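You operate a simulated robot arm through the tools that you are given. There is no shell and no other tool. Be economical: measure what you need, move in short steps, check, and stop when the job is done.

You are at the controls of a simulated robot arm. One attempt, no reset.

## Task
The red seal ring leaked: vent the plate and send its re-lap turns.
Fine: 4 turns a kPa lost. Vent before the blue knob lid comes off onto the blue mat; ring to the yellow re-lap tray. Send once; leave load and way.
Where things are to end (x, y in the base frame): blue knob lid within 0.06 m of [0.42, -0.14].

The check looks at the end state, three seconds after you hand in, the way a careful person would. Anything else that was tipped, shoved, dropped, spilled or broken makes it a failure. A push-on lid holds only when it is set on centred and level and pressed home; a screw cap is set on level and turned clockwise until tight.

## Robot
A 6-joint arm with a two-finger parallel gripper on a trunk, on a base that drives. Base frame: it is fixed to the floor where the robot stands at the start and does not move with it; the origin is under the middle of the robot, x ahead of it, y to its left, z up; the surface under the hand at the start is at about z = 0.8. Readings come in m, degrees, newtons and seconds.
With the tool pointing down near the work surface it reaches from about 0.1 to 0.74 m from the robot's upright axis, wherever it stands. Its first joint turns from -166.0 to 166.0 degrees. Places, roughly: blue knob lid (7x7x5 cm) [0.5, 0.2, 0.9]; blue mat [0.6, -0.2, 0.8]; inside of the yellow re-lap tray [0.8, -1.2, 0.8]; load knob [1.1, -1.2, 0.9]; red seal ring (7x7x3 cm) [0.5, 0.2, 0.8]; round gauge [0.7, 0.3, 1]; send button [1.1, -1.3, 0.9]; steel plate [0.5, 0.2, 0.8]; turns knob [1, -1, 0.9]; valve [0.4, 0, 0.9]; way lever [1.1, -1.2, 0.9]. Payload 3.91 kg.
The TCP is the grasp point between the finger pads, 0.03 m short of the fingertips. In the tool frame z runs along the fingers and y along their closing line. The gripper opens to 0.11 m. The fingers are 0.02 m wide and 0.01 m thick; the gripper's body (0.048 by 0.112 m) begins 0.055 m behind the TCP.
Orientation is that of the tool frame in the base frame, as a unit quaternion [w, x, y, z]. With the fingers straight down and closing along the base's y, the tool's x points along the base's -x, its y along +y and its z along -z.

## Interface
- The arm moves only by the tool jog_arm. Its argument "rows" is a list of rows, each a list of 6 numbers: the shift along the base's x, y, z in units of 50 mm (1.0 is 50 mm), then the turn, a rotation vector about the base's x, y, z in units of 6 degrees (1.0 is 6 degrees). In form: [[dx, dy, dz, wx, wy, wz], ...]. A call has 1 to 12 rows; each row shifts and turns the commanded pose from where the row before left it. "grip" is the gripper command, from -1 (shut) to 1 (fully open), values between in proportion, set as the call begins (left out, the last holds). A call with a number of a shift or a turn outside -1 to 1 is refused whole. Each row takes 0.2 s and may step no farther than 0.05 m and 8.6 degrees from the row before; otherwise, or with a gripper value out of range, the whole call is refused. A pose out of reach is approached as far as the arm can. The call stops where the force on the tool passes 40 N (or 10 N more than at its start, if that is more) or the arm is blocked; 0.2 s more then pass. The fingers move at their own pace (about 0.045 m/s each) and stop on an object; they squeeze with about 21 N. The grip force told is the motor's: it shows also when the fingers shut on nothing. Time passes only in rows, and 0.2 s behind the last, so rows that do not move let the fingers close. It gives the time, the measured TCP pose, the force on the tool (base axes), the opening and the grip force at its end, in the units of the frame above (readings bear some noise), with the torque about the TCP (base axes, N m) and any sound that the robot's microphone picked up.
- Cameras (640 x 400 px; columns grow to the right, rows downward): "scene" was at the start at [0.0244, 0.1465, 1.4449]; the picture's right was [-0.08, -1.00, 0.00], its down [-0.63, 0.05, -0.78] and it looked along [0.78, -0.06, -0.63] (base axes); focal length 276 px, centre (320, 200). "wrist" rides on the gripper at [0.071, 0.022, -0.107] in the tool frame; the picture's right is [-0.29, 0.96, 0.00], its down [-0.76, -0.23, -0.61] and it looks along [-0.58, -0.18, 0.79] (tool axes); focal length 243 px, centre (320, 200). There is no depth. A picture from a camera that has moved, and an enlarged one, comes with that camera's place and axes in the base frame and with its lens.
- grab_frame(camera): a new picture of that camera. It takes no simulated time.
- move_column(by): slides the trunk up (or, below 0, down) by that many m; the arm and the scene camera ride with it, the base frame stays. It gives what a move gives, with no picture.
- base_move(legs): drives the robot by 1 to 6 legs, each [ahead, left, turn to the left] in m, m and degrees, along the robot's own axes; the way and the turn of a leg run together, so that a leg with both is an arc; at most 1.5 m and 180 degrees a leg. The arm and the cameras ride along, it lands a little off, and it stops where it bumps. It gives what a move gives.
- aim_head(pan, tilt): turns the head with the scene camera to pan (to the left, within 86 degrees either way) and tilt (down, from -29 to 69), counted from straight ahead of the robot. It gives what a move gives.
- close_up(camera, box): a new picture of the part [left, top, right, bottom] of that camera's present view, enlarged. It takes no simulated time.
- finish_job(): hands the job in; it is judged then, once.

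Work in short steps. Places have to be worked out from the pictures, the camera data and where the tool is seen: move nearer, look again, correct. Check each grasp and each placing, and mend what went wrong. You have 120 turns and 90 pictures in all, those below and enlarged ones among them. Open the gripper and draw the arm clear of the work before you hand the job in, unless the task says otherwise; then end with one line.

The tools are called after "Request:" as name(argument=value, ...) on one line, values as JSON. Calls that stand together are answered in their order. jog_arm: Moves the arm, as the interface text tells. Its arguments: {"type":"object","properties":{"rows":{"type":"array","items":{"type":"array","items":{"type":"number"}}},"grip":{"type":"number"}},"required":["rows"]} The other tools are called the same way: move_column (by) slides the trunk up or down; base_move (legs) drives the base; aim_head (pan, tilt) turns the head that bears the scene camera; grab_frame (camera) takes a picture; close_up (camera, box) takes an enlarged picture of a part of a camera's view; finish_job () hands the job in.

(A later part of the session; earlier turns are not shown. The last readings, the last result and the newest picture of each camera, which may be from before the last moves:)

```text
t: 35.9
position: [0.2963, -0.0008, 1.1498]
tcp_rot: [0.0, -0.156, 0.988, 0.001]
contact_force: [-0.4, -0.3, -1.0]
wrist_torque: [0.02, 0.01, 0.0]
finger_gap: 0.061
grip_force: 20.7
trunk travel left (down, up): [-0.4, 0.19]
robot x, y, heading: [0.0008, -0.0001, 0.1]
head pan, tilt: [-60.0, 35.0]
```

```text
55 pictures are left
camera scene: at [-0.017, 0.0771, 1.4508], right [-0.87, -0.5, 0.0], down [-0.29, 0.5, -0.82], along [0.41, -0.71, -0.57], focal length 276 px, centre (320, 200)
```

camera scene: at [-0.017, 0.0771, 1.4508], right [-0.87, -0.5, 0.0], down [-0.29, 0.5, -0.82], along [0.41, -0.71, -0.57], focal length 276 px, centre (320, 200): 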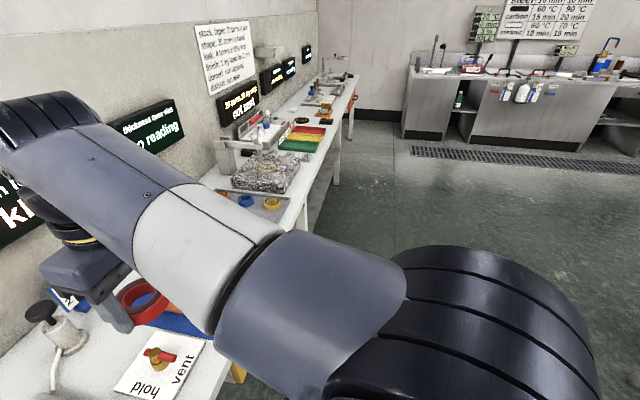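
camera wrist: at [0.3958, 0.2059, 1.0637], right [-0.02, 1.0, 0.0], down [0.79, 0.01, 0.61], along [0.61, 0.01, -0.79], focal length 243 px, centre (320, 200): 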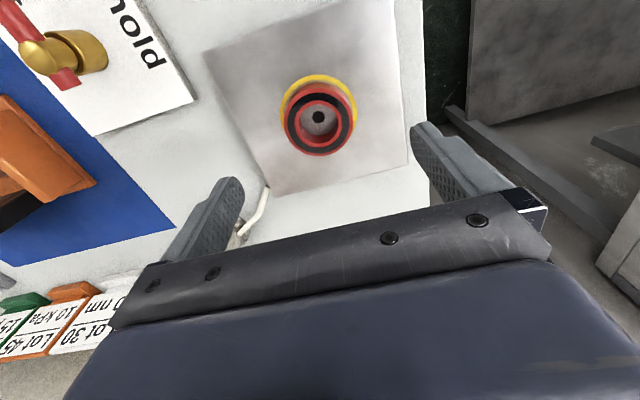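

The floor beside the bench is clear. I drive parallel to it.

Request:
base_move(legs=[[0.18, -0.55, 0], [0.17, -0.52, 0]])

Request:
aim_head(pan=0, tilt=40)

Request:
grab_frame(camera="scene")

Request:
grab_frame(camera="wrist")

```text
t: 41.9
position: [0.6452, -1.0718, 1.1498]
tcp_rot: [-0.001, -0.156, 0.988, 0.0]
contact_force: [0.4, 0.0, -1.8]
wrist_torque: [0.0, -0.02, 0.01]
finger_gap: 0.0608
grip_force: 21.1
trunk travel left (down, up): [-0.4, 0.19]
robot x, y, heading: [0.3513, -1.0717, 0.1]
head pan, tilt: [-60.0, 35.0]
```

```text
t: 43.2
position: [0.6448, -1.0708, 1.15]
tcp_rot: [0.0, -0.156, 0.988, 0.0]
contact_force: [0.4, 0.4, -0.9]
wrist_torque: [0.01, 0.0, -0.03]
finger_gap: 0.0611
grip_force: 21.3
trunk travel left (down, up): [-0.4, 0.19]
robot x, y, heading: [0.3505, -1.0719, -0.3]
head pan, tilt: [0.0, 40.0]
```

```text
54 pictures are left
camera scene: at [0.3743, -0.9174, 1.4432], right [0.0, -1.0, 0.0], down [-0.64, 0.0, -0.77], along [0.77, 0.0, -0.64], focal length 276 px, centre (320, 200)
```

scene: 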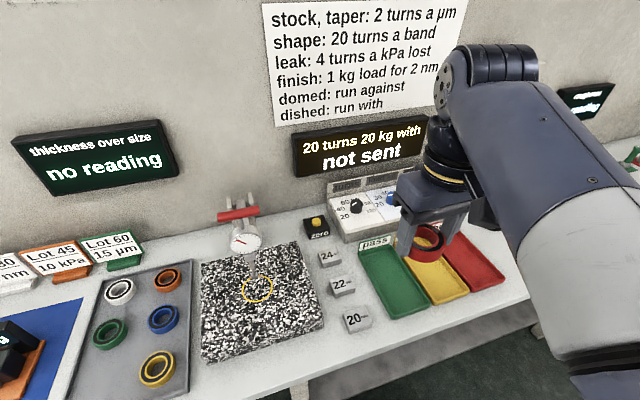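

```text
53 pictures are left
camera wrist: at [0.5716, -1.0725, 1.2566], right [-0.02, 1.0, 0.0], down [0.79, 0.01, 0.61], along [0.61, 0.01, -0.79], focal length 243 px, centre (320, 200)
```

wrist: 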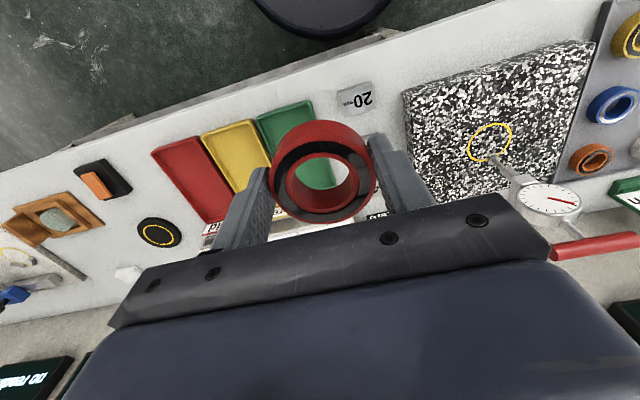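

The trays read pass (green), re-lap (yellow, middle) and hold (red). The yellow tray's centre comes out near (0.84, -1.215). I turn the hand 90° so that the fingers open along the tray's length, and move above it.

Request:
jog_arm(rows=[[0.26, -0.192, 0, 0, 0, -1], [0.26, -0.192, -0.1, 0, 0, -1], [0.26, -0.192, -0.1, 0, 0, -1], [0.26, -0.192, -0.1, 0, 0, -1], [0.26, -0.192, -0.15, 0, 0, -1], [0.26, -0.192, -0.15, 0, 0, -1], [0.26, -0.192, -0.15, 0, 0, -1], [0.26, -0.192, -0.15, 0, 0, -1], [0.26, -0.192, -0.15, 0, 0, -1], [0.26, -0.192, -0.15, 0, 0, -1], [0.26, -0.192, -0.15, 0, 0, -1], [0.26, -0.192, -0.15, 0, 0, -1]])

Request:
jog_arm(rows=[[0.26, -0.192, -0.2, 0, 0, -1], [0.26, -0.192, -0.2, 0, 0, -1], [0.26, -0.192, -0.2, 0, 0, -1]])

Request:
grab_frame(camera="wrist")

Request:
grab_frame(camera="scene")

```text
t: 45.8
position: [0.8014, -1.1884, 1.0747]
tcp_rot: [0.0, 0.456, 0.89, 0.001]
contact_force: [0.6, -0.1, -1.1]
wrist_torque: [0.02, 0.0, 0.02]
finger_gap: 0.0608
grip_force: 21.1
trunk travel left (down, up): [-0.4, 0.19]
robot x, y, heading: [0.3549, -1.0704, -0.4]
head pan, tilt: [0.0, 40.0]
```

```text
t: 46.6
position: [0.8399, -1.2162, 1.044]
tcp_rot: [0.0, 0.589, 0.808, 0.0]
contact_force: [0.0, 0.3, -0.9]
wrist_torque: [0.03, -0.01, 0.03]
finger_gap: 0.061
grip_force: 20.9
trunk travel left (down, up): [-0.4, 0.19]
robot x, y, heading: [0.3482, -1.0696, -0.0]
head pan, tilt: [0.0, 40.0]
```

```text
52 pictures are left
camera wrist: at [0.8403, -1.1408, 1.1515], right [1.0, 0.02, 0.0], down [0.01, -0.79, 0.61], along [0.01, -0.61, -0.79], focal length 243 px, centre (320, 200)
```

wrist: 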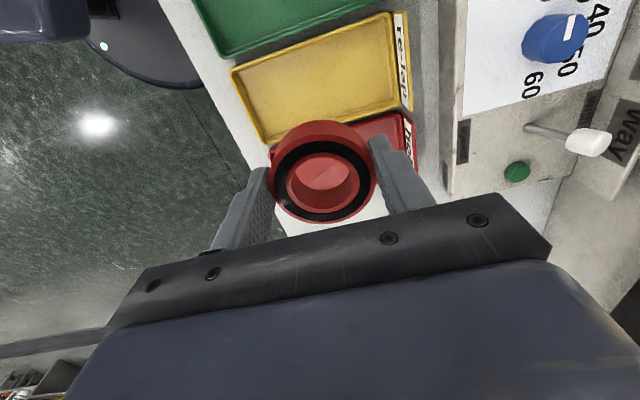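

```text
51 pictures are left
camera scene: at [0.3743, -0.9173, 1.4432], right [0.0, -1.0, 0.0], down [-0.64, 0.0, -0.77], along [0.77, 0.0, -0.64], focal length 276 px, centre (320, 200)
```

scene: 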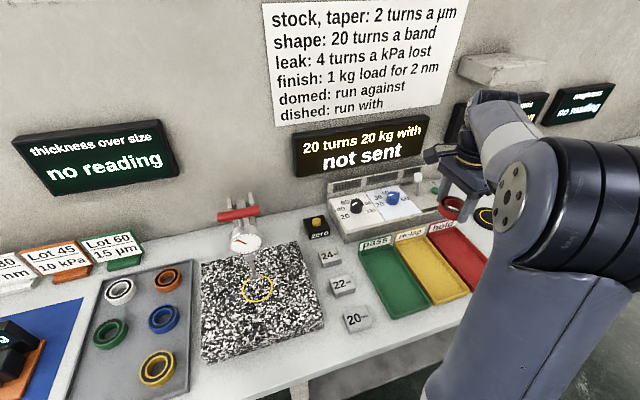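

The tray's four corners give a centre of (0.845, -1.219). I shift 5 mm and go down, slowly at the end.

Request:
jog_arm(rows=[[0.1, -0.06, -0.8, 0, 0, 0], [0, 0, -0.9, 0, 0, 0], [0, 0, -0.9, 0, 0, 0], [0, 0, -0.8, 0, 0, 0]])

Request:
jog_arm(rows=[[0, 0, -0.06, 0, 0, 0], [0, 0, -0.06, 0, 0, 0], [0, 0, -0.06, 0, 0, 0], [0, 0, -0.06, 0, 0, 0]])

Request:
grab_frame(camera="wrist")

```text
t: 47.6
position: [0.8471, -1.2179, 0.8741]
tcp_rot: [0.0, 0.589, 0.808, -0.001]
contact_force: [0.3, 0.5, -1.1]
wrist_torque: [0.03, 0.0, 0.02]
finger_gap: 0.0609
grip_force: 21.1
trunk travel left (down, up): [-0.4, 0.19]
robot x, y, heading: [0.3472, -1.0713, -0.1]
head pan, tilt: [0.0, 40.0]
```

```text
t: 48.6
position: [0.8452, -1.2191, 0.8626]
tcp_rot: [0.0, 0.587, 0.809, 0.0]
contact_force: [1.1, 0.0, -1.8]
wrist_torque: [0.01, -0.02, 0.02]
finger_gap: 0.0608
grip_force: 20.9
trunk travel left (down, up): [-0.4, 0.19]
robot x, y, heading: [0.3497, -1.0706, 0.0]
head pan, tilt: [0.0, 40.0]
```

```text
50 pictures are left
camera wrist: at [0.8449, -1.1436, 0.9693], right [1.0, 0.02, 0.0], down [0.01, -0.79, 0.61], along [0.01, -0.61, -0.79], focal length 243 px, centre (320, 200)
```

wrist: 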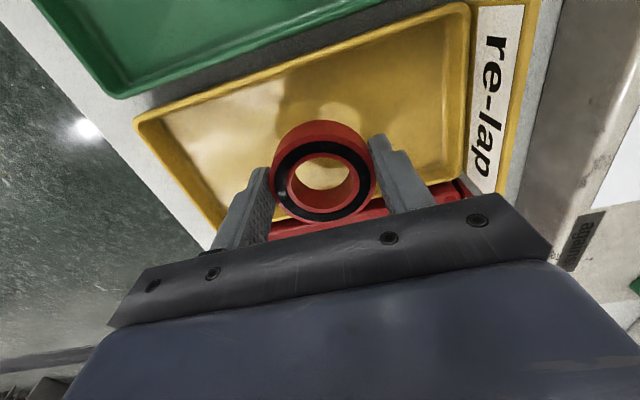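

The ring is within the tray's outline. I lower to contact.

Request:
jog_arm(rows=[[0, 0, -0.06, 0, 0, 0], [0, 0, -0.06, 0, 0, 0], [0, 0, -0.05, 0, 0, 0], [0, 0, -0.05, 0, 0, 0]])

Request:
jog_arm(rows=[[0, 0, -0.04, 0, 0, 0], [0, 0, -0.04, 0, 0, 0], [0, 0, -0.04, 0, 0, 0]])

```text
t: 49.6
position: [0.8459, -1.2191, 0.8515]
tcp_rot: [0.0, 0.589, 0.808, 0.0]
contact_force: [-0.3, 0.3, -0.4]
wrist_torque: [0.01, 0.01, 0.01]
finger_gap: 0.061
grip_force: 20.1
trunk travel left (down, up): [-0.4, 0.19]
robot x, y, heading: [0.3496, -1.0696, -0.2]
head pan, tilt: [0.0, 40.0]
```

```text
t: 50.4
position: [0.8453, -1.2176, 0.8457]
tcp_rot: [0.001, 0.588, 0.809, 0.001]
contact_force: [-0.1, 0.3, -1.0]
wrist_torque: [0.01, 0.01, -0.01]
finger_gap: 0.0609
grip_force: 20.3
trunk travel left (down, up): [-0.4, 0.19]
robot x, y, heading: [0.348, -1.0707, 0.2]
head pan, tilt: [0.0, 40.0]
```

Still free at 0.846; I go on.

Request:
jog_arm(rows=[[0, 0, -0.04, 0, 0, 0], [0, 0, -0.04, 0, 0, 0], [0, 0, -0.04, 0, 0, 0]])

```text
t: 51.2
position: [0.8446, -1.2171, 0.8408]
tcp_rot: [0.0, 0.588, 0.809, 0.0]
contact_force: [0.3, -0.2, -0.1]
wrist_torque: [0.0, 0.02, 0.01]
finger_gap: 0.0611
grip_force: 20.7
trunk travel left (down, up): [-0.4, 0.19]
robot x, y, heading: [0.3509, -1.0727, 0.1]
head pan, tilt: [0.0, 40.0]
```

Request:
jog_arm(rows=[[0, 0, -0.03, 0, 0, 0], [0, 0, -0.03, 0, 0, 0], [0, 0, -0.03, 0, 0, 0]])

Request:
grab_frame(camera="wrist")

```text
t: 52.0
position: [0.8457, -1.2186, 0.8364]
tcp_rot: [0.0, 0.588, 0.809, 0.0]
contact_force: [0.1, 0.0, 4.2]
wrist_torque: [0.05, 0.1, 0.0]
finger_gap: 0.0611
grip_force: 21.2
trunk travel left (down, up): [-0.4, 0.19]
robot x, y, heading: [0.3526, -1.0727, -0.0]
head pan, tilt: [0.0, 40.0]
```

```text
49 pictures are left
camera wrist: at [0.8448, -1.1437, 0.9425], right [1.0, 0.02, 0.0], down [0.01, -0.79, 0.61], along [0.01, -0.61, -0.79], focal length 243 px, centre (320, 200)
```

wrist: 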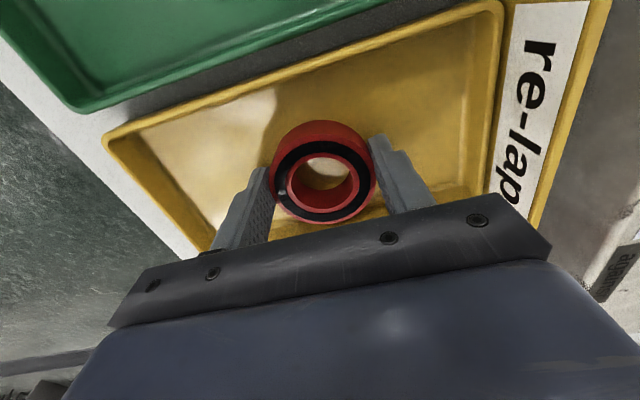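

Contact has just been felt (4 N). The ring is in the tray; I open and rise straight.

Request:
jog_arm(grip=0.6, rows=[[0, 0, 0, 0, 0, 0], [0, 0, 0, 0, 0, 0], [0, 0, 0, 0, 0, 0], [0, 0, 0.5, 0, 0, 0], [0, 0, 0.9, 0, 0, 0], [0, 0, 0.9, 0, 0, 0], [0, 0, 0.9, 0, 0, 0], [0, 0, 0.9, 0, 0, 0]])

Request:
grab_frame(camera="wrist")

```text
t: 53.8
position: [0.8462, -1.2175, 1.0401]
tcp_rot: [-0.001, 0.589, 0.808, 0.0]
contact_force: [-0.3, 0.1, -0.7]
wrist_torque: [-0.03, -0.02, -0.02]
finger_gap: 0.0881
grip_force: 0.2
trunk travel left (down, up): [-0.4, 0.19]
robot x, y, heading: [0.3514, -1.0679, -0.1]
head pan, tilt: [0.0, 40.0]
```

```text
48 pictures are left
camera wrist: at [0.8453, -1.1433, 1.1474], right [1.0, 0.02, 0.0], down [0.02, -0.79, 0.61], along [0.01, -0.61, -0.79], focal length 243 px, centre (320, 200)
```

wrist: 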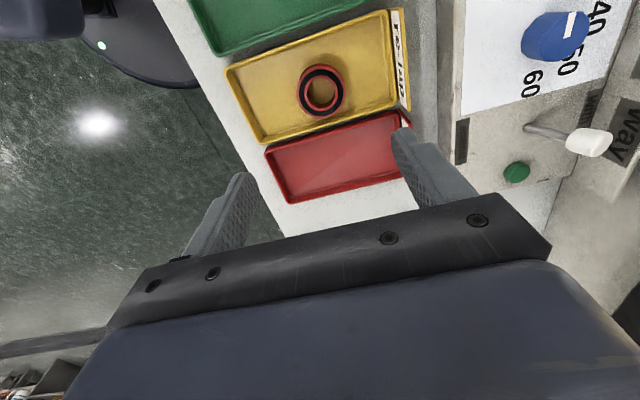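

The ring lies in the yellow tray. I draw the arm back and study the control panel with the scene camera.

Request:
jog_arm(rows=[[-0.7, 0, 0.3, 0, 0, 0], [-0.7, 0, 0.3, 0, 0, 0], [-0.8, -0.2, 0.3, 0, 0, 0], [-0.8, -0.5, 0.2, 0, 0, 0], [-0.8, -0.5, 0.2, 0, 0, 0]])

Request:
aim_head(pan=-20, tilt=35)

Request:
grab_frame(camera="scene")

```text
t: 55.0
position: [0.6558, -1.2798, 1.1059]
tcp_rot: [-0.001, 0.587, 0.809, 0.0]
contact_force: [-0.1, -0.6, 0.4]
wrist_torque: [0.01, 0.0, -0.02]
finger_gap: 0.0883
grip_force: 0.1
trunk travel left (down, up): [-0.4, 0.19]
robot x, y, heading: [0.3487, -1.0704, -0.1]
head pan, tilt: [0.0, 40.0]
```

```text
t: 55.9
position: [0.656, -1.2796, 1.1054]
tcp_rot: [0.0, 0.588, 0.809, 0.0]
contact_force: [-0.2, 0.1, 0.0]
wrist_torque: [-0.04, 0.02, 0.01]
finger_gap: 0.088
grip_force: 0.1
trunk travel left (down, up): [-0.4, 0.19]
robot x, y, heading: [0.3536, -1.0689, -0.4]
head pan, tilt: [-20.0, 35.0]
```

```text
47 pictures are left
camera scene: at [0.3719, -0.9474, 1.4508], right [-0.34, -0.94, 0.0], down [-0.54, 0.2, -0.82], along [0.77, -0.28, -0.57], focal length 276 px, centre (320, 200)
```

scene: 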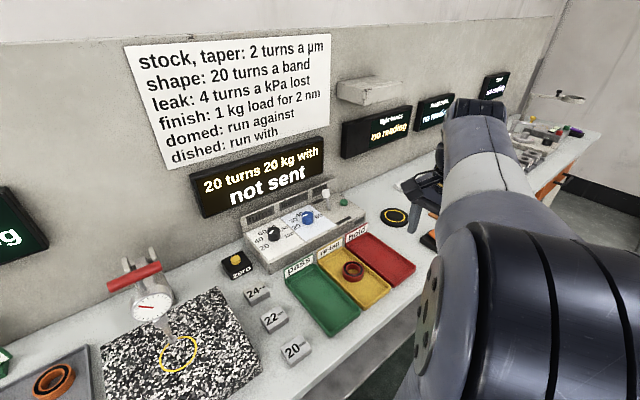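

Request:
close_up(camera="scene", box=[220, 170, 380, 280])

```text
3.64 times, centred on (300, 225) of scene
camera zoom: at [0.3719, -0.9474, 1.4508], right [-0.34, -0.94, 0.0], down [-0.54, 0.2, -0.82], along [0.77, -0.28, -0.57], focal length 1003 px, centre (393, 109)
```

zoom: 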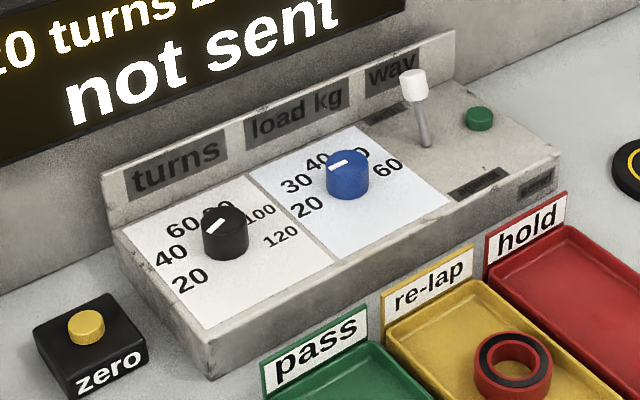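

The turns dial must go from 20 to 120. The turns knob is near (1.017, -1.032) and the green send button near (1.093, -1.298); the button is out of reach from here, so I drive a little farther along the bench.

Request:
base_move(legs=[[0.09, -0.22, 0]])

Request:
aim_head(pan=10, tilt=35)

Request:
jog_arm(rows=[[0, 0.8, 0, 0, 0, 0], [0.2, 0.9, 0, 0, 0, 0], [0.2, 0.9, 0, 0, 0, 0], [0.2, 0.9, 0, 0, 0, 0], [0.2, 0.9, 0, 0, 0, 0], [0.2, 0.9, 0, 0, 0, 0], [0.2, 0.9, 0, 0, 0, 0]])

Request:
grab_frame(camera="scene")

Request:
grab_frame(camera="wrist")

```text
t: 57.6
position: [0.7447, -1.4967, 1.1057]
tcp_rot: [0.0, 0.588, 0.809, 0.001]
contact_force: [-0.7, 0.5, -0.1]
wrist_torque: [-0.02, 0.0, -0.02]
finger_gap: 0.0881
grip_force: 0.0
trunk travel left (down, up): [-0.4, 0.19]
robot x, y, heading: [0.4377, -1.2895, -0.2]
head pan, tilt: [-20.0, 35.0]
```

```text
t: 58.6
position: [0.7439, -1.498, 1.1049]
tcp_rot: [0.0, 0.588, 0.809, 0.001]
contact_force: [0.3, -0.4, -0.4]
wrist_torque: [-0.01, 0.01, 0.02]
finger_gap: 0.0879
grip_force: 0.1
trunk travel left (down, up): [-0.4, 0.19]
robot x, y, heading: [0.4402, -1.2856, 0.1]
head pan, tilt: [10.0, 35.0]
```

```text
t: 60.2
position: [0.8048, -1.1879, 1.1035]
tcp_rot: [0.0, 0.589, 0.808, 0.001]
contact_force: [0.6, -0.8, 0.3]
wrist_torque: [-0.02, 0.0, 0.0]
finger_gap: 0.0879
grip_force: 0.0
trunk travel left (down, up): [-0.4, 0.19]
robot x, y, heading: [0.4361, -1.2935, 0.1]
head pan, tilt: [10.0, 35.0]
```

```text
45 pictures are left
camera scene: at [0.4641, -1.1206, 1.4508], right [0.17, -0.98, 0.0], down [-0.56, -0.1, -0.82], along [0.81, 0.14, -0.57], focal length 276 px, centre (320, 200)
```

scene: 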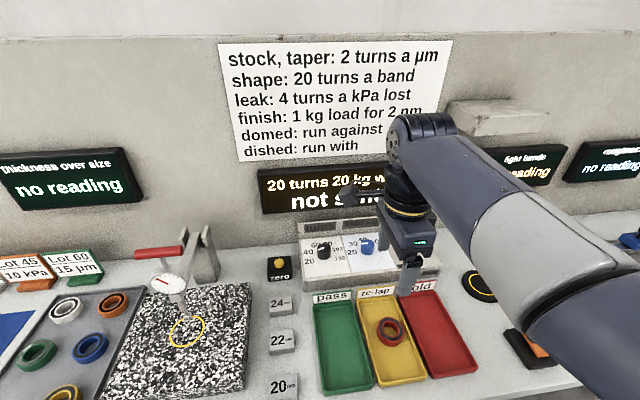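

```text
44 pictures are left
camera wrist: at [0.8036, -1.1131, 1.2114], right [1.0, 0.02, 0.0], down [0.01, -0.79, 0.61], along [0.01, -0.61, -0.79], focal length 243 px, centre (320, 200)
```

wrist: 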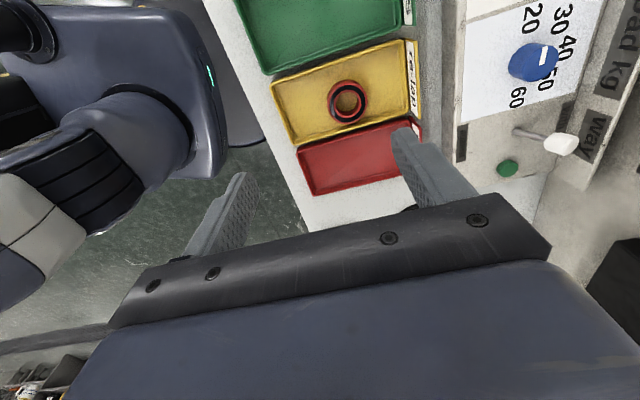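

I turn the hand back by 90° so the wrist camera looks outward, and bring it near the turns knob for reading the dial.

Request:
jog_arm(rows=[[0.14, 0.187, 0, 0, 0, 1], [0.14, 0.187, 0, 0, 0, 1], [0.14, 0.187, 0, 0, 0, 1], [0.14, 0.187, 0, 0, 0, 1], [0.14, 0.187, 0, 0, 0, 1], [0.14, 0.187, 0, 0, 0, 1], [0.14, 0.187, 0, 0, 0, 1], [0.14, 0.187, 0, 0, 0, 1], [0.14, 0.187, 0, 0, 0, 1], [0.14, 0.187, 0, 0, 0, 1], [0.14, 0.187, 0, 0, 0, 1], [0.14, 0.187, 0, 0, 0, 1]])

Request:
jog_arm(rows=[[0.14, 0.187, 0, 0, 0, 1], [0.14, 0.187, 0, 0, 0, 1], [0.14, 0.187, 0, 0, 0, 1]])

Request:
grab_frame(camera="wrist")

Request:
grab_frame(camera="scene")

```text
t: 62.8
position: [0.8879, -1.0759, 1.1039]
tcp_rot: [0.0, 0.0, 1.0, 0.0]
contact_force: [-0.1, -0.2, 0.4]
wrist_torque: [0.0, -0.01, -0.01]
finger_gap: 0.088
grip_force: 0.0
trunk travel left (down, up): [-0.4, 0.19]
robot x, y, heading: [0.4384, -1.2887, -0.0]
head pan, tilt: [10.0, 35.0]
```

```text
t: 63.6
position: [0.9102, -1.0483, 1.1051]
tcp_rot: [0.001, -0.158, 0.987, 0.0]
contact_force: [-0.2, -0.5, -0.4]
wrist_torque: [0.0, 0.01, 0.0]
finger_gap: 0.0879
grip_force: 0.0
trunk travel left (down, up): [-0.4, 0.19]
robot x, y, heading: [0.4392, -1.2859, 0.1]
head pan, tilt: [10.0, 35.0]
```

```text
43 pictures are left
camera wrist: at [0.8355, -1.0496, 1.2122], right [-0.02, 1.0, 0.0], down [0.79, 0.02, 0.61], along [0.61, 0.01, -0.79], focal length 243 px, centre (320, 200)
```

wrist: 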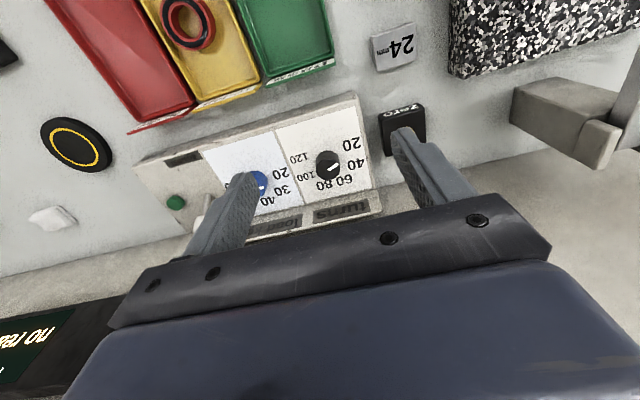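

```text
42 pictures are left
camera scene: at [0.4642, -1.1204, 1.4508], right [0.17, -0.98, 0.0], down [-0.56, -0.1, -0.82], along [0.81, 0.14, -0.57], focal length 276 px, centre (320, 200)
```

scene: 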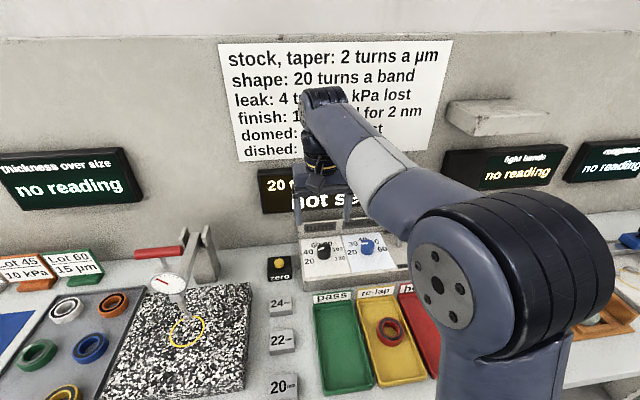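

Request:
close_up(camera="wrist", box=[240, 90, 380, 230])

Request:
close_up(camera="scene", box=[290, 210, 410, 300])

```text
2.86 times, centred on (310, 160) of wrist
camera zoom: at [0.8355, -1.0496, 1.2122], right [-0.02, 1.0, 0.0], down [0.79, 0.02, 0.61], along [0.61, 0.01, -0.79], focal length 693 px, centre (349, 314)
```

zoom: 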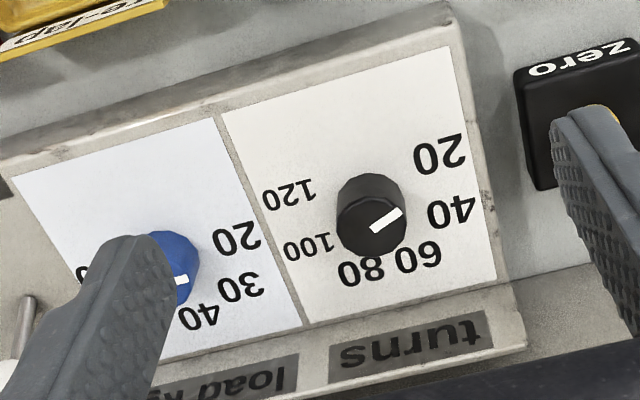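

```text
4.44 times, centred on (350, 255) of scene
camera zoom: at [0.4642, -1.1204, 1.4508], right [0.17, -0.98, 0.0], down [-0.56, -0.1, -0.82], along [0.81, 0.14, -0.57], focal length 1226 px, centre (187, -44)
```

zoom: 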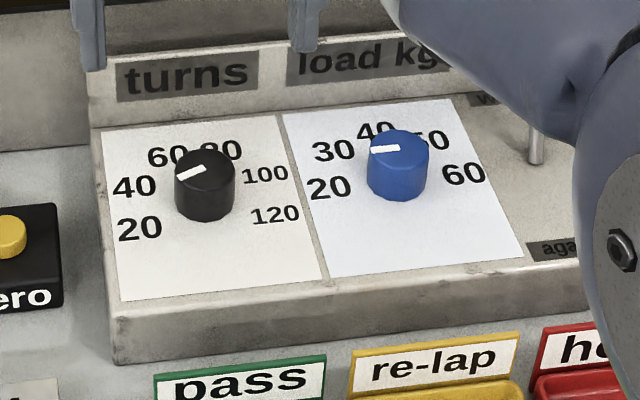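

The pointer is on 20; labels run clockwise with about 45° per step, so 120 lies 225° clockwise. Triangulated knob top is (1.0285, -1.035, 0.888). I pre-turn the hand by +42° and move above the knob.

Request:
jog_arm(grip=0.1, rows=[[0.339, 0.038, -0.286, 0, 0, 1], [0.339, 0.038, -0.286, 0, 0, 1], [0.339, 0.038, -0.286, 0, 0, 1], [0.339, 0.038, -0.286, 0, 0, 1], [0.339, 0.038, -0.286, 0, 0, 1], [0.339, 0.038, -0.286, 0, 0, 1], [0.339, 0.038, -0.286, 0, 0, 1]])

Request:
grab_frame(camera="wrist")

Request:
close_up(camera="scene", box=[260, 170, 420, 300])

```text
t: 65.2
position: [1.0283, -1.0355, 1.0054]
tcp_rot: [-0.001, -0.501, 0.865, 0.001]
contact_force: [-0.1, 0.1, 0.4]
wrist_torque: [0.01, -0.02, 0.01]
finger_gap: 0.0605
grip_force: 0.0
trunk travel left (down, up): [-0.4, 0.19]
robot x, y, heading: [0.439, -1.2912, 0.1]
head pan, tilt: [10.0, 35.0]
```

```text
39 pictures are left
camera wrist: at [0.975, -1.0853, 1.1118], right [-0.69, 0.73, 0.0], down [0.58, 0.54, 0.61], along [0.44, 0.42, -0.79], focal length 243 px, centre (320, 200)
```

wrist: 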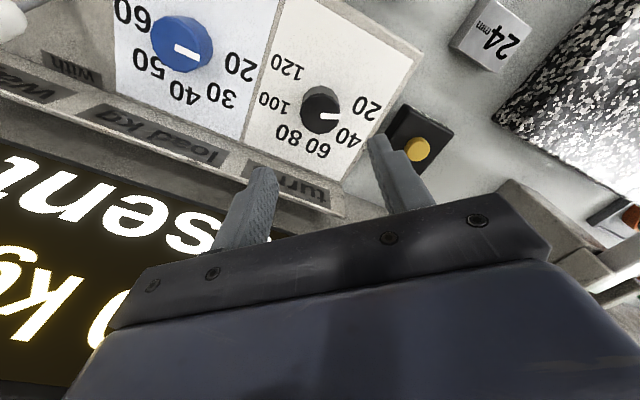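

```text
3.08 times, centred on (340, 235) of scene
camera zoom: at [0.4641, -1.1205, 1.4508], right [0.17, -0.98, 0.0], down [-0.56, -0.1, -0.82], along [0.81, 0.14, -0.57], focal length 849 px, centre (258, 92)
```

zoom: 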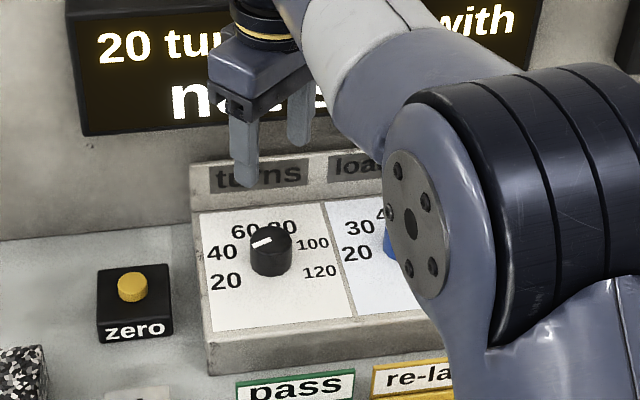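

The new view gives (1.0286, -1.032): well aligned. I go down to z≈0.895 around the knob and close.

Request:
jog_arm(rows=[[0, 0.03, -0.8, 0, 0, 0], [0, 0, -0.7, 0, 0, 0], [0, 0, -0.4, 0, 0, 0], [0, 0, -0.3, 0, 0, 0]])

Request:
jog_arm(grip=-1, rows=[[0, 0, 0, 0, 0, 0], [0, 0, 0, 0, 0, 0], [0, 0, 0, 0, 0, 0]])

Request:
close_up(camera="scene", box=[260, 170, 420, 300])

```text
t: 66.2
position: [1.0271, -1.033, 0.8946]
tcp_rot: [0.0, -0.5, 0.866, 0.0]
contact_force: [0.3, -0.1, 0.5]
wrist_torque: [-0.01, 0.01, -0.02]
finger_gap: 0.0605
grip_force: 0.1
trunk travel left (down, up): [-0.4, 0.19]
robot x, y, heading: [0.4349, -1.2915, 0.1]
head pan, tilt: [10.0, 35.0]
```

```text
t: 67.0
position: [1.0299, -1.0331, 0.8957]
tcp_rot: [0.0, -0.5, 0.866, 0.0]
contact_force: [8.5, -4.3, -2.9]
wrist_torque: [0.2, -0.68, -0.07]
finger_gap: 0.0391
grip_force: 44.9
trunk travel left (down, up): [-0.4, 0.19]
robot x, y, heading: [0.4365, -1.2868, -0.2]
head pan, tilt: [10.0, 35.0]
```

```text
3.08 times, centred on (340, 235) of scene
camera zoom: at [0.4654, -1.1208, 1.4507], right [0.17, -0.98, 0.0], down [-0.57, -0.1, -0.82], along [0.81, 0.14, -0.57], focal length 849 px, centre (258, 92)
```

zoom: 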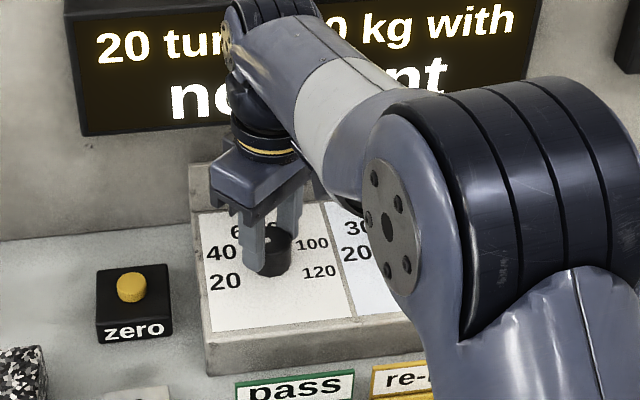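

Gripped (39 mm). I twist clockwise 60° first and check the display.

Request:
jog_arm(rows=[[0.03, -0.01, 0, 0, 0, -1], [0, 0, 0, 0, 0, -1], [0, 0, 0, 0, 0, -1], [0, 0, 0, 0, 0, -1], [0, 0, 0, 0, 0, -1], [0, 0, 0, 0, 0, -1], [0, 0, 0, 0, 0, -1], [0, 0, 0, 0, 0, -1], [0, 0, 0, 0, 0, -1], [0, 0, 0, 0, 0, -1]])

Request:
close_up(camera="scene", box=[260, 150, 420, 300])

```text
t: 69.2
position: [1.0289, -1.0333, 0.8943]
tcp_rot: [-0.001, 0.001, 1.0, 0.0]
contact_force: [-7.6, 2.2, -5.9]
wrist_torque: [0.3, 0.58, 0.04]
finger_gap: 0.039
grip_force: 44.8
trunk travel left (down, up): [-0.4, 0.19]
robot x, y, heading: [0.4373, -1.2891, -0.2]
head pan, tilt: [10.0, 35.0]
```

```text
2.67 times, centred on (340, 225) of scene
camera zoom: at [0.4639, -1.12, 1.4507], right [0.17, -0.98, 0.0], down [-0.56, -0.1, -0.82], along [0.81, 0.14, -0.57], focal length 736 px, centre (267, 133)
```

zoom: 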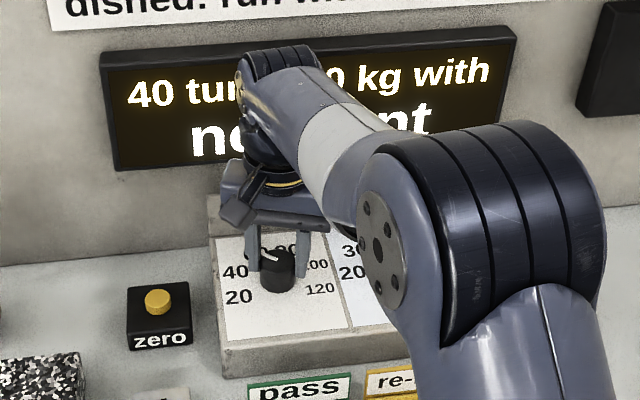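

The knob follows; the display now says 40 turns. I continue another 66° clockwise.

Request:
jog_arm(rows=[[0, 0, 0, 0, 0, -1], [0, 0, 0, 0, 0, -1], [0, 0, 0, 0, 0, -1], [0, 0, 0, 0, 0, -1], [0, 0, 0, 0, 0, -1], [0, 0, 0, 0, 0, -1], [0, 0, 0, 0, 0, -1], [0, 0, 0, 0, 0, -1], [0, 0, 0, 0, 0, -1], [0, 0, 0, 0, 0, -1], [0, 0, 0, 0, 0, -1]])

Request:
close_up(camera="scene", box=[260, 150, 420, 300])

```text
t: 71.6
position: [1.0298, -1.0334, 0.8949]
tcp_rot: [0.0, 0.545, 0.839, 0.0]
contact_force: [-9.9, 11.3, -10.8]
wrist_torque: [0.66, 0.28, -0.03]
finger_gap: 0.0389
grip_force: 45.1
trunk travel left (down, up): [-0.4, 0.19]
robot x, y, heading: [0.4351, -1.2871, 0.1]
head pan, tilt: [10.0, 35.0]
```

```text
2.67 times, centred on (340, 225) of scene
camera zoom: at [0.464, -1.119, 1.4506], right [0.17, -0.98, 0.0], down [-0.56, -0.1, -0.82], along [0.81, 0.14, -0.57], focal length 736 px, centre (267, 133)
```

zoom: 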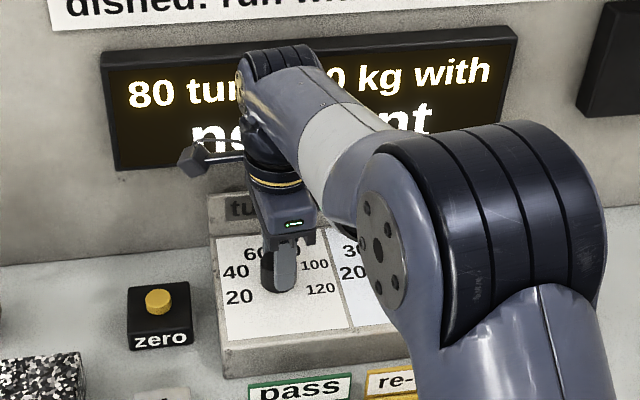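

80 turns after 126°. I release, rise, wind the hand back 114° and look before regripping.

Request:
jog_arm(grip=0.1, rows=[[0, 0, 0, 0, 0, 0], [0, 0, 0, 0, 0, 0], [0, 0, 0.6, 0, 0, 0], [0, 0, 0.6, 0, 0, 0]])

Request:
jog_arm(rows=[[0, 0, 0, 0, 0, 1], [0, 0, 0, 0, 0, 1], [0, 0, 0, 0, 0, 1], [0, 0, 0, 0, 0, 1], [0, 0, 0, 0, 0, 1], [0, 0, 0, 0, 0, 1], [0, 0, 0, 0, 0, 1], [0, 0, 0, 0, 0, 1], [0, 0, 0, 0, 0, 1], [0, 0, 0, 0, 0, 1], [0, 0, 0, 0, 0, 1], [0, 0, 0, 0, 0, 1]])

Request:
jog_arm(rows=[[0, 0, 0, 0, 0, 1], [0, 0, 0, 0, 0, 1], [0, 0, 0, 0, 0, 1], [0, 0, 0, 0, 0, 1], [0, 0, 0, 0, 0, 1], [0, 0, 0, 0, 0, 1], [0, 0, 0, 0, 0, 1]])

Request:
grab_frame(camera="wrist")

Request:
close_up(camera="scene", box=[260, 150, 420, 300])

```text
t: 72.6
position: [1.0291, -1.0338, 0.9552]
tcp_rot: [-0.001, 0.544, 0.839, 0.0]
contact_force: [0.7, 0.6, -0.2]
wrist_torque: [0.02, -0.02, 0.01]
finger_gap: 0.0605
grip_force: 0.0
trunk travel left (down, up): [-0.4, 0.19]
robot x, y, heading: [0.4376, -1.2895, 0.0]
head pan, tilt: [10.0, 35.0]
```

```text
t: 75.2
position: [1.0299, -1.0337, 0.9558]
tcp_rot: [0.0, -0.053, 0.999, -0.001]
contact_force: [-0.4, 0.4, -0.5]
wrist_torque: [0.0, 0.01, -0.01]
finger_gap: 0.0604
grip_force: 0.1
trunk travel left (down, up): [-0.4, 0.19]
robot x, y, heading: [0.439, -1.2888, 0.0]
head pan, tilt: [10.0, 35.0]
```

```text
t: 76.8
position: [1.0299, -1.0334, 0.954]
tcp_rot: [0.001, -0.407, 0.913, 0.001]
contact_force: [-0.5, 0.4, 1.3]
wrist_torque: [0.01, -0.01, -0.01]
finger_gap: 0.0606
grip_force: 0.1
trunk travel left (down, up): [-0.4, 0.19]
robot x, y, heading: [0.4378, -1.2934, 0.0]
head pan, tilt: [10.0, 35.0]
```

```text
34 pictures are left
camera wrist: at [0.9667, -1.0722, 1.0623], right [-0.52, 0.85, 0.0], down [0.68, 0.41, 0.61], along [0.52, 0.32, -0.79], focal length 243 px, centre (320, 200)
```

wrist: 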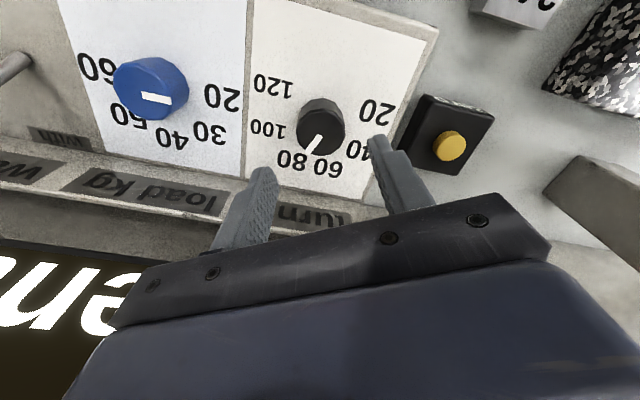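

```text
2.67 times, centred on (340, 225) of scene
camera zoom: at [0.4643, -1.1204, 1.4508], right [0.17, -0.98, 0.0], down [-0.56, -0.1, -0.82], along [0.81, 0.14, -0.57], focal length 736 px, centre (267, 133)
```

zoom: 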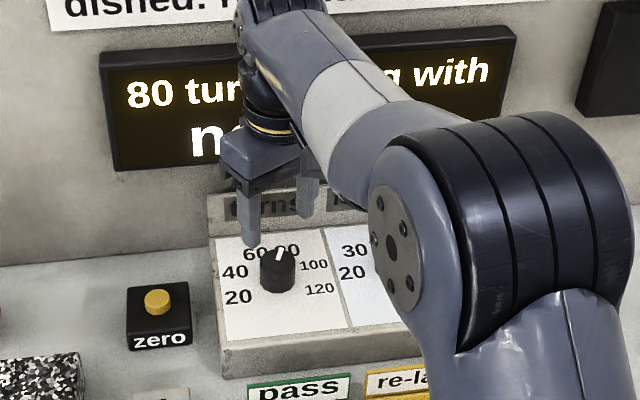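

The pointer stands by 80. I go down, regrip, and turn about 90° more clockwise.

Request:
jog_arm(rows=[[0, 0, -0.6, 0, 0, 0], [0, 0, -0.6, 0, 0, 0]])

Request:
jog_arm(grip=-1, rows=[[0, 0, 0, 0, 0, 0], [0, 0, 0, 0, 0, 0], [0, 0, 0, 0, 0, 0]])

Request:
jog_arm(rows=[[0, 0, 0, 0, 0, -1], [0, 0, 0, 0, 0, -1], [0, 0, 0, 0, 0, -1], [0, 0, 0, 0, 0, -1], [0, 0, 0, 0, 0, -1], [0, 0, 0, 0, 0, -1], [0, 0, 0, 0, 0, -1], [0, 0, 0, 0, 0, -1], [0, 0, 0, 0, 0, -1], [0, 0, 0, 0, 0, -1], [0, 0, 0, 0, 0, -1], [0, 0, 0, 0, 0, -1]])

Request:
jog_arm(rows=[[0, 0, 0, 0, 0, -1], [0, 0, 0, 0, 0, -1], [0, 0, 0, 0, 0, -1]])

Request:
close_up(camera="scene", box=[260, 150, 420, 300])

```text
t: 77.4
position: [1.031, -1.0344, 0.8948]
tcp_rot: [0.0, -0.407, 0.913, 0.0]
contact_force: [0.2, 0.6, -0.1]
wrist_torque: [0.02, -0.01, 0.0]
finger_gap: 0.0604
grip_force: 0.1
trunk travel left (down, up): [-0.4, 0.19]
robot x, y, heading: [0.441, -1.2875, -0.2]
head pan, tilt: [10.0, 35.0]
```

```text
t: 78.2
position: [1.0293, -1.0334, 0.8938]
tcp_rot: [-0.001, -0.407, 0.914, 0.0]
contact_force: [-4.8, 2.8, -4.2]
wrist_torque: [0.13, -0.42, 0.0]
finger_gap: 0.0393
grip_force: 45.3
trunk travel left (down, up): [-0.4, 0.19]
robot x, y, heading: [0.4414, -1.2929, 0.3]
head pan, tilt: [10.0, 35.0]
```

```text
t: 80.8
position: [1.0295, -1.0338, 0.8945]
tcp_rot: [0.0, 0.209, 0.978, 0.0]
contact_force: [-7.3, 4.9, -8.3]
wrist_torque: [0.77, 0.74, -0.02]
finger_gap: 0.0395
grip_force: 45.0
trunk travel left (down, up): [-0.4, 0.19]
robot x, y, heading: [0.4336, -1.2911, 0.1]
head pan, tilt: [10.0, 35.0]
```

```text
t: 81.6
position: [1.031, -1.0323, 0.8944]
tcp_rot: [0.0, 0.359, 0.933, -0.001]
contact_force: [-7.5, 3.4, -11.7]
wrist_torque: [0.8, 0.07, 0.01]
finger_gap: 0.0392
grip_force: 45.4
trunk travel left (down, up): [-0.4, 0.19]
robot x, y, heading: [0.4404, -1.2871, -0.1]
head pan, tilt: [10.0, 35.0]
```

```text
2.67 times, centred on (340, 225) of scene
camera zoom: at [0.4643, -1.1197, 1.4506], right [0.17, -0.98, 0.0], down [-0.56, -0.1, -0.82], along [0.81, 0.14, -0.57], focal length 736 px, centre (267, 133)
```

zoom: 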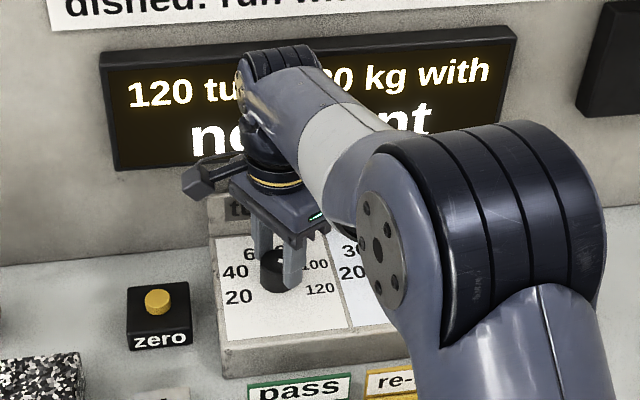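

The display says 120 turns. I add 6° to be well centred on the mark, then release and rise.

Request:
jog_arm(rows=[[0, 0, 0, 0, 0, -1], [0, 0, 0, 0, 0, 0]])

Request:
jog_arm(grip=0.1, rows=[[0, 0, 0, 0, 0, 0], [0, 0, 0, 0, 0, 0], [0, 0, 0.6, 0, 0, 0], [0, 0, 0.8, 0, 0, 0], [0, 0, 0.9, 0, 0, 0], [-0.3, 0, 0.9, 0, 0, 0], [-0.9, 0, 0, 0, 0, 0], [-0.9, 0, 0, 0, 0, 0]])

Request:
grab_frame(camera="scene")

```text
t: 82.2
position: [1.0312, -1.0344, 0.895]
tcp_rot: [0.001, 0.408, 0.913, -0.001]
contact_force: [-2.4, -1.5, -13.4]
wrist_torque: [-0.4, -0.39, 0.25]
finger_gap: 0.0385
grip_force: 45.3
trunk travel left (down, up): [-0.4, 0.19]
robot x, y, heading: [0.4389, -1.2885, -0.0]
head pan, tilt: [10.0, 35.0]
```

```text
t: 84.0
position: [0.9248, -1.0347, 1.0533]
tcp_rot: [0.0, 0.407, 0.913, 0.0]
contact_force: [-0.2, 0.2, -0.7]
wrist_torque: [0.01, 0.02, 0.02]
finger_gap: 0.0605
grip_force: 0.0
trunk travel left (down, up): [-0.4, 0.19]
robot x, y, heading: [0.4423, -1.2894, -0.0]
head pan, tilt: [10.0, 35.0]
```

```text
31 pictures are left
camera scene: at [0.4643, -1.1205, 1.4507], right [0.17, -0.98, 0.0], down [-0.56, -0.1, -0.82], along [0.81, 0.14, -0.57], focal length 276 px, centre (320, 200)
```

scene: 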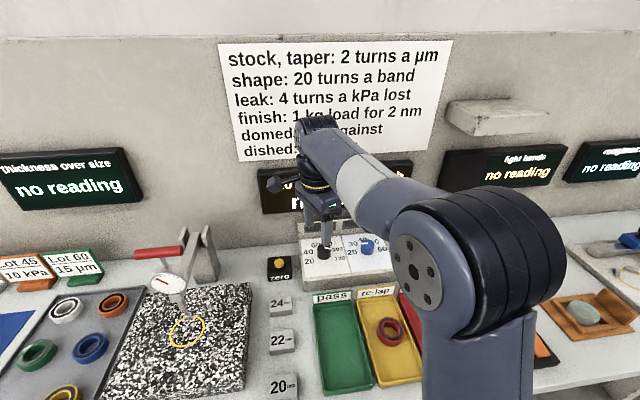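

The knob looks set. Triangulation puts the green button top at (1.096, -1.30, 0.883) and the way lever's tip at (1.082, -1.227, 0.947). I shut the fingers and move high to above the button's near side.

Request:
jog_arm(grip=-1, rows=[[0, -0.85, 0.3, 0, 0, 0], [0, -0.9, 0.2, 0, 0, 0], [0.3, -0.9, 0, 0, 0, 0], [0.4, -0.9, 0, 0, 0, 0], [0.5, -0.85, 0, 0, 0, 0], [0.5, -0.85, 0, 0, 0, 0]])

Request:
grab_frame(camera="wrist")

Request:
grab_frame(camera="scene")

```text
t: 85.4
position: [1.0111, -1.2957, 1.0806]
tcp_rot: [0.0, 0.407, 0.914, 0.0]
contact_force: [-1.3, 0.0, -0.2]
wrist_torque: [0.05, 0.01, 0.02]
finger_gap: 0.0003
grip_force: 21.3
trunk travel left (down, up): [-0.4, 0.19]
robot x, y, heading: [0.4388, -1.2884, 0.1]
head pan, tilt: [10.0, 35.0]
```

```text
30 pictures are left
camera wrist: at [0.9798, -1.2281, 1.1872], right [0.91, 0.42, 0.0], down [0.34, -0.72, 0.61], along [0.26, -0.55, -0.79], focal length 243 px, centre (320, 200)
```

wrist: 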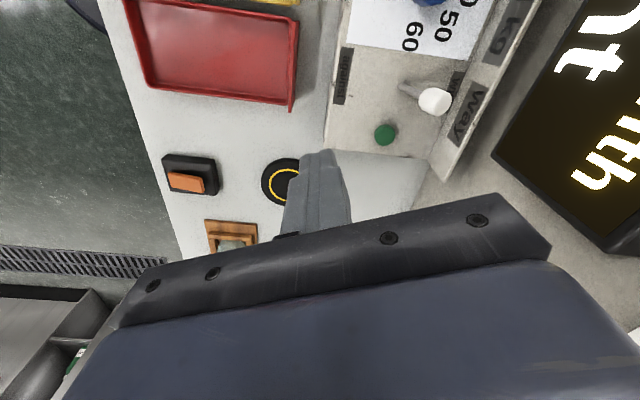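

```text
29 pictures are left
camera scene: at [0.4641, -1.1203, 1.4508], right [0.17, -0.98, 0.0], down [-0.56, -0.1, -0.82], along [0.81, 0.14, -0.57], focal length 276 px, centre (320, 200)
```

scene: 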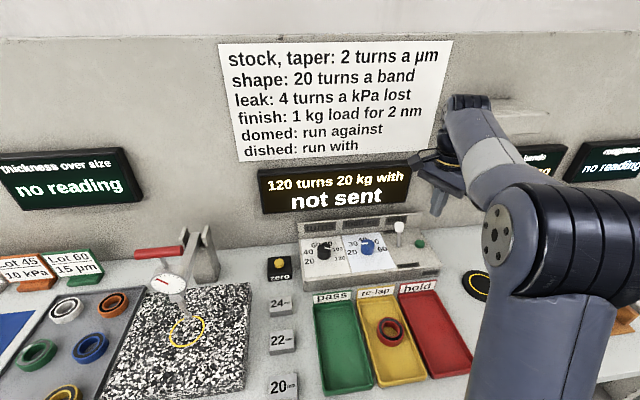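

The display confirms "120 turns 20 kg with – not sent". I refine the button's place with enlarged views.

Request:
close_up(camera="wrist", box=[320, 60, 480, 180])

Request:
close_up(camera="scene", box=[370, 200, 450, 280])

Request:
close_up(camera="scene", box=[290, 205, 410, 295])

```text
3.33 times, centred on (400, 120) of wrist
camera zoom: at [0.9798, -1.2281, 1.1872], right [0.91, 0.42, 0.0], down [0.34, -0.72, 0.61], along [0.26, -0.55, -0.79], focal length 809 px, centre (53, 467)
```

zoom: 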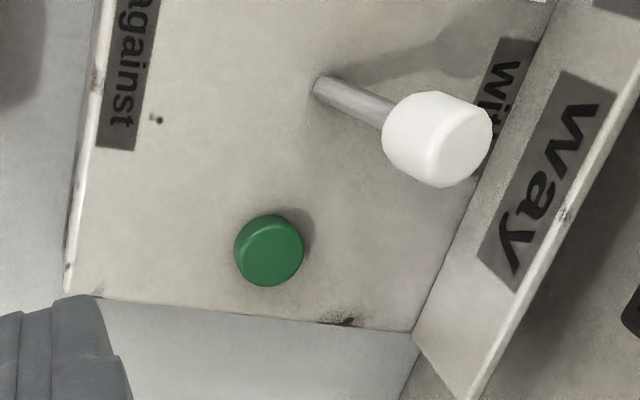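

```text
5.00 times, centred on (410, 240) of scene
camera zoom: at [0.4641, -1.1203, 1.4508], right [0.17, -0.98, 0.0], down [-0.56, -0.1, -0.82], along [0.81, 0.14, -0.57], focal length 1379 px, centre (-130, 0)
```

zoom: 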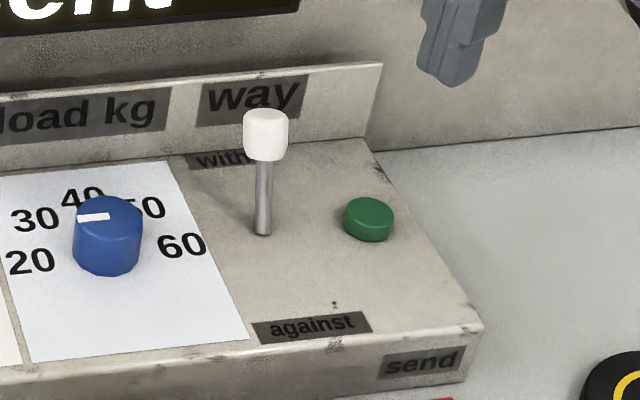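

```text
4.44 times, centred on (350, 250) of scene
camera zoom: at [0.4641, -1.1203, 1.4508], right [0.17, -0.98, 0.0], down [-0.56, -0.1, -0.82], along [0.81, 0.14, -0.57], focal length 1226 px, centre (187, -22)
```

zoom: 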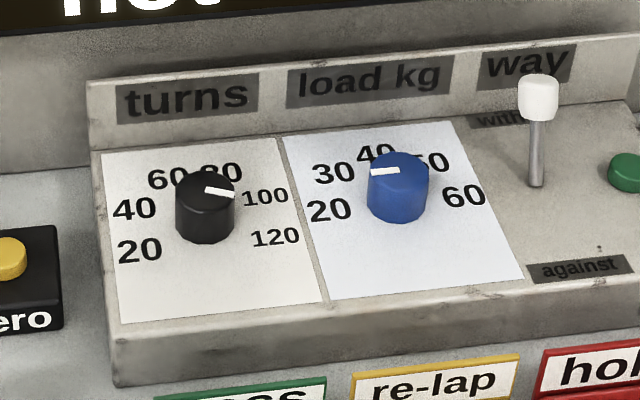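

The pointer is on 120, load on 20, way on "with". I move above the button at about (1.11, -1.307) and go down to z≈0.955, then check the alignment.

Request:
jog_arm(rows=[[0.66, -0.07, 0, 0, 0, 0], [0.66, -0.07, 0, 0, 0, 0], [0.66, -0.08, 0, 0, 0, 0], [0, 0, -0.8, 0, 0, 0], [0, 0, -0.8, 0, 0, 0], [0, 0, -0.8, 0, 0, 0]])

Request:
grab_frame(camera="wrist")

Request:
close_up(camera="scene", box=[360, 170, 480, 280])

```text
t: 86.8
position: [1.109, -1.3086, 0.9602]
tcp_rot: [0.0, 0.407, 0.913, 0.0]
contact_force: [0.2, 0.5, 0.1]
wrist_torque: [0.0, 0.0, -0.03]
finger_gap: 0.0
grip_force: 20.5
trunk travel left (down, up): [-0.4, 0.19]
robot x, y, heading: [0.4393, -1.2909, 0.3]
head pan, tilt: [10.0, 35.0]
```

```text
25 pictures are left
camera wrist: at [1.0773, -1.2406, 1.0675], right [0.91, 0.42, 0.0], down [0.34, -0.72, 0.61], along [0.26, -0.55, -0.79], focal length 243 px, centre (320, 200)
```

wrist: 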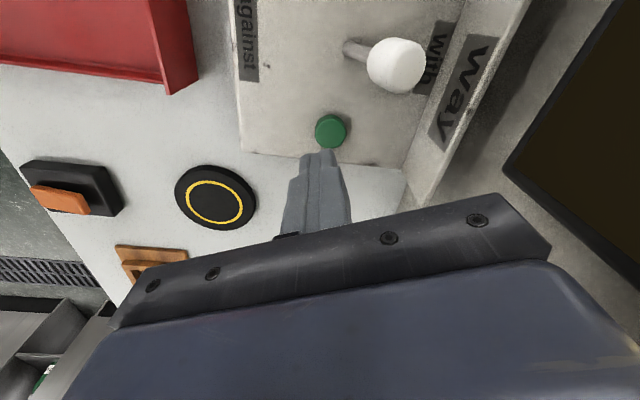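

```text
3.64 times, centred on (420, 225) of scene
camera zoom: at [0.4643, -1.1205, 1.4508], right [0.17, -0.98, 0.0], down [-0.56, -0.1, -0.82], along [0.81, 0.14, -0.57], focal length 1003 px, centre (-44, 109)
```

zoom: 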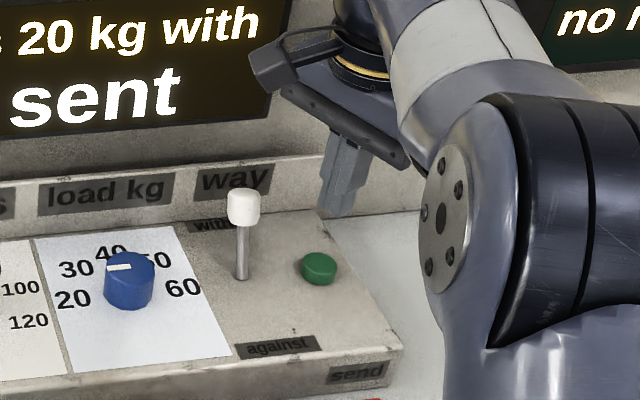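

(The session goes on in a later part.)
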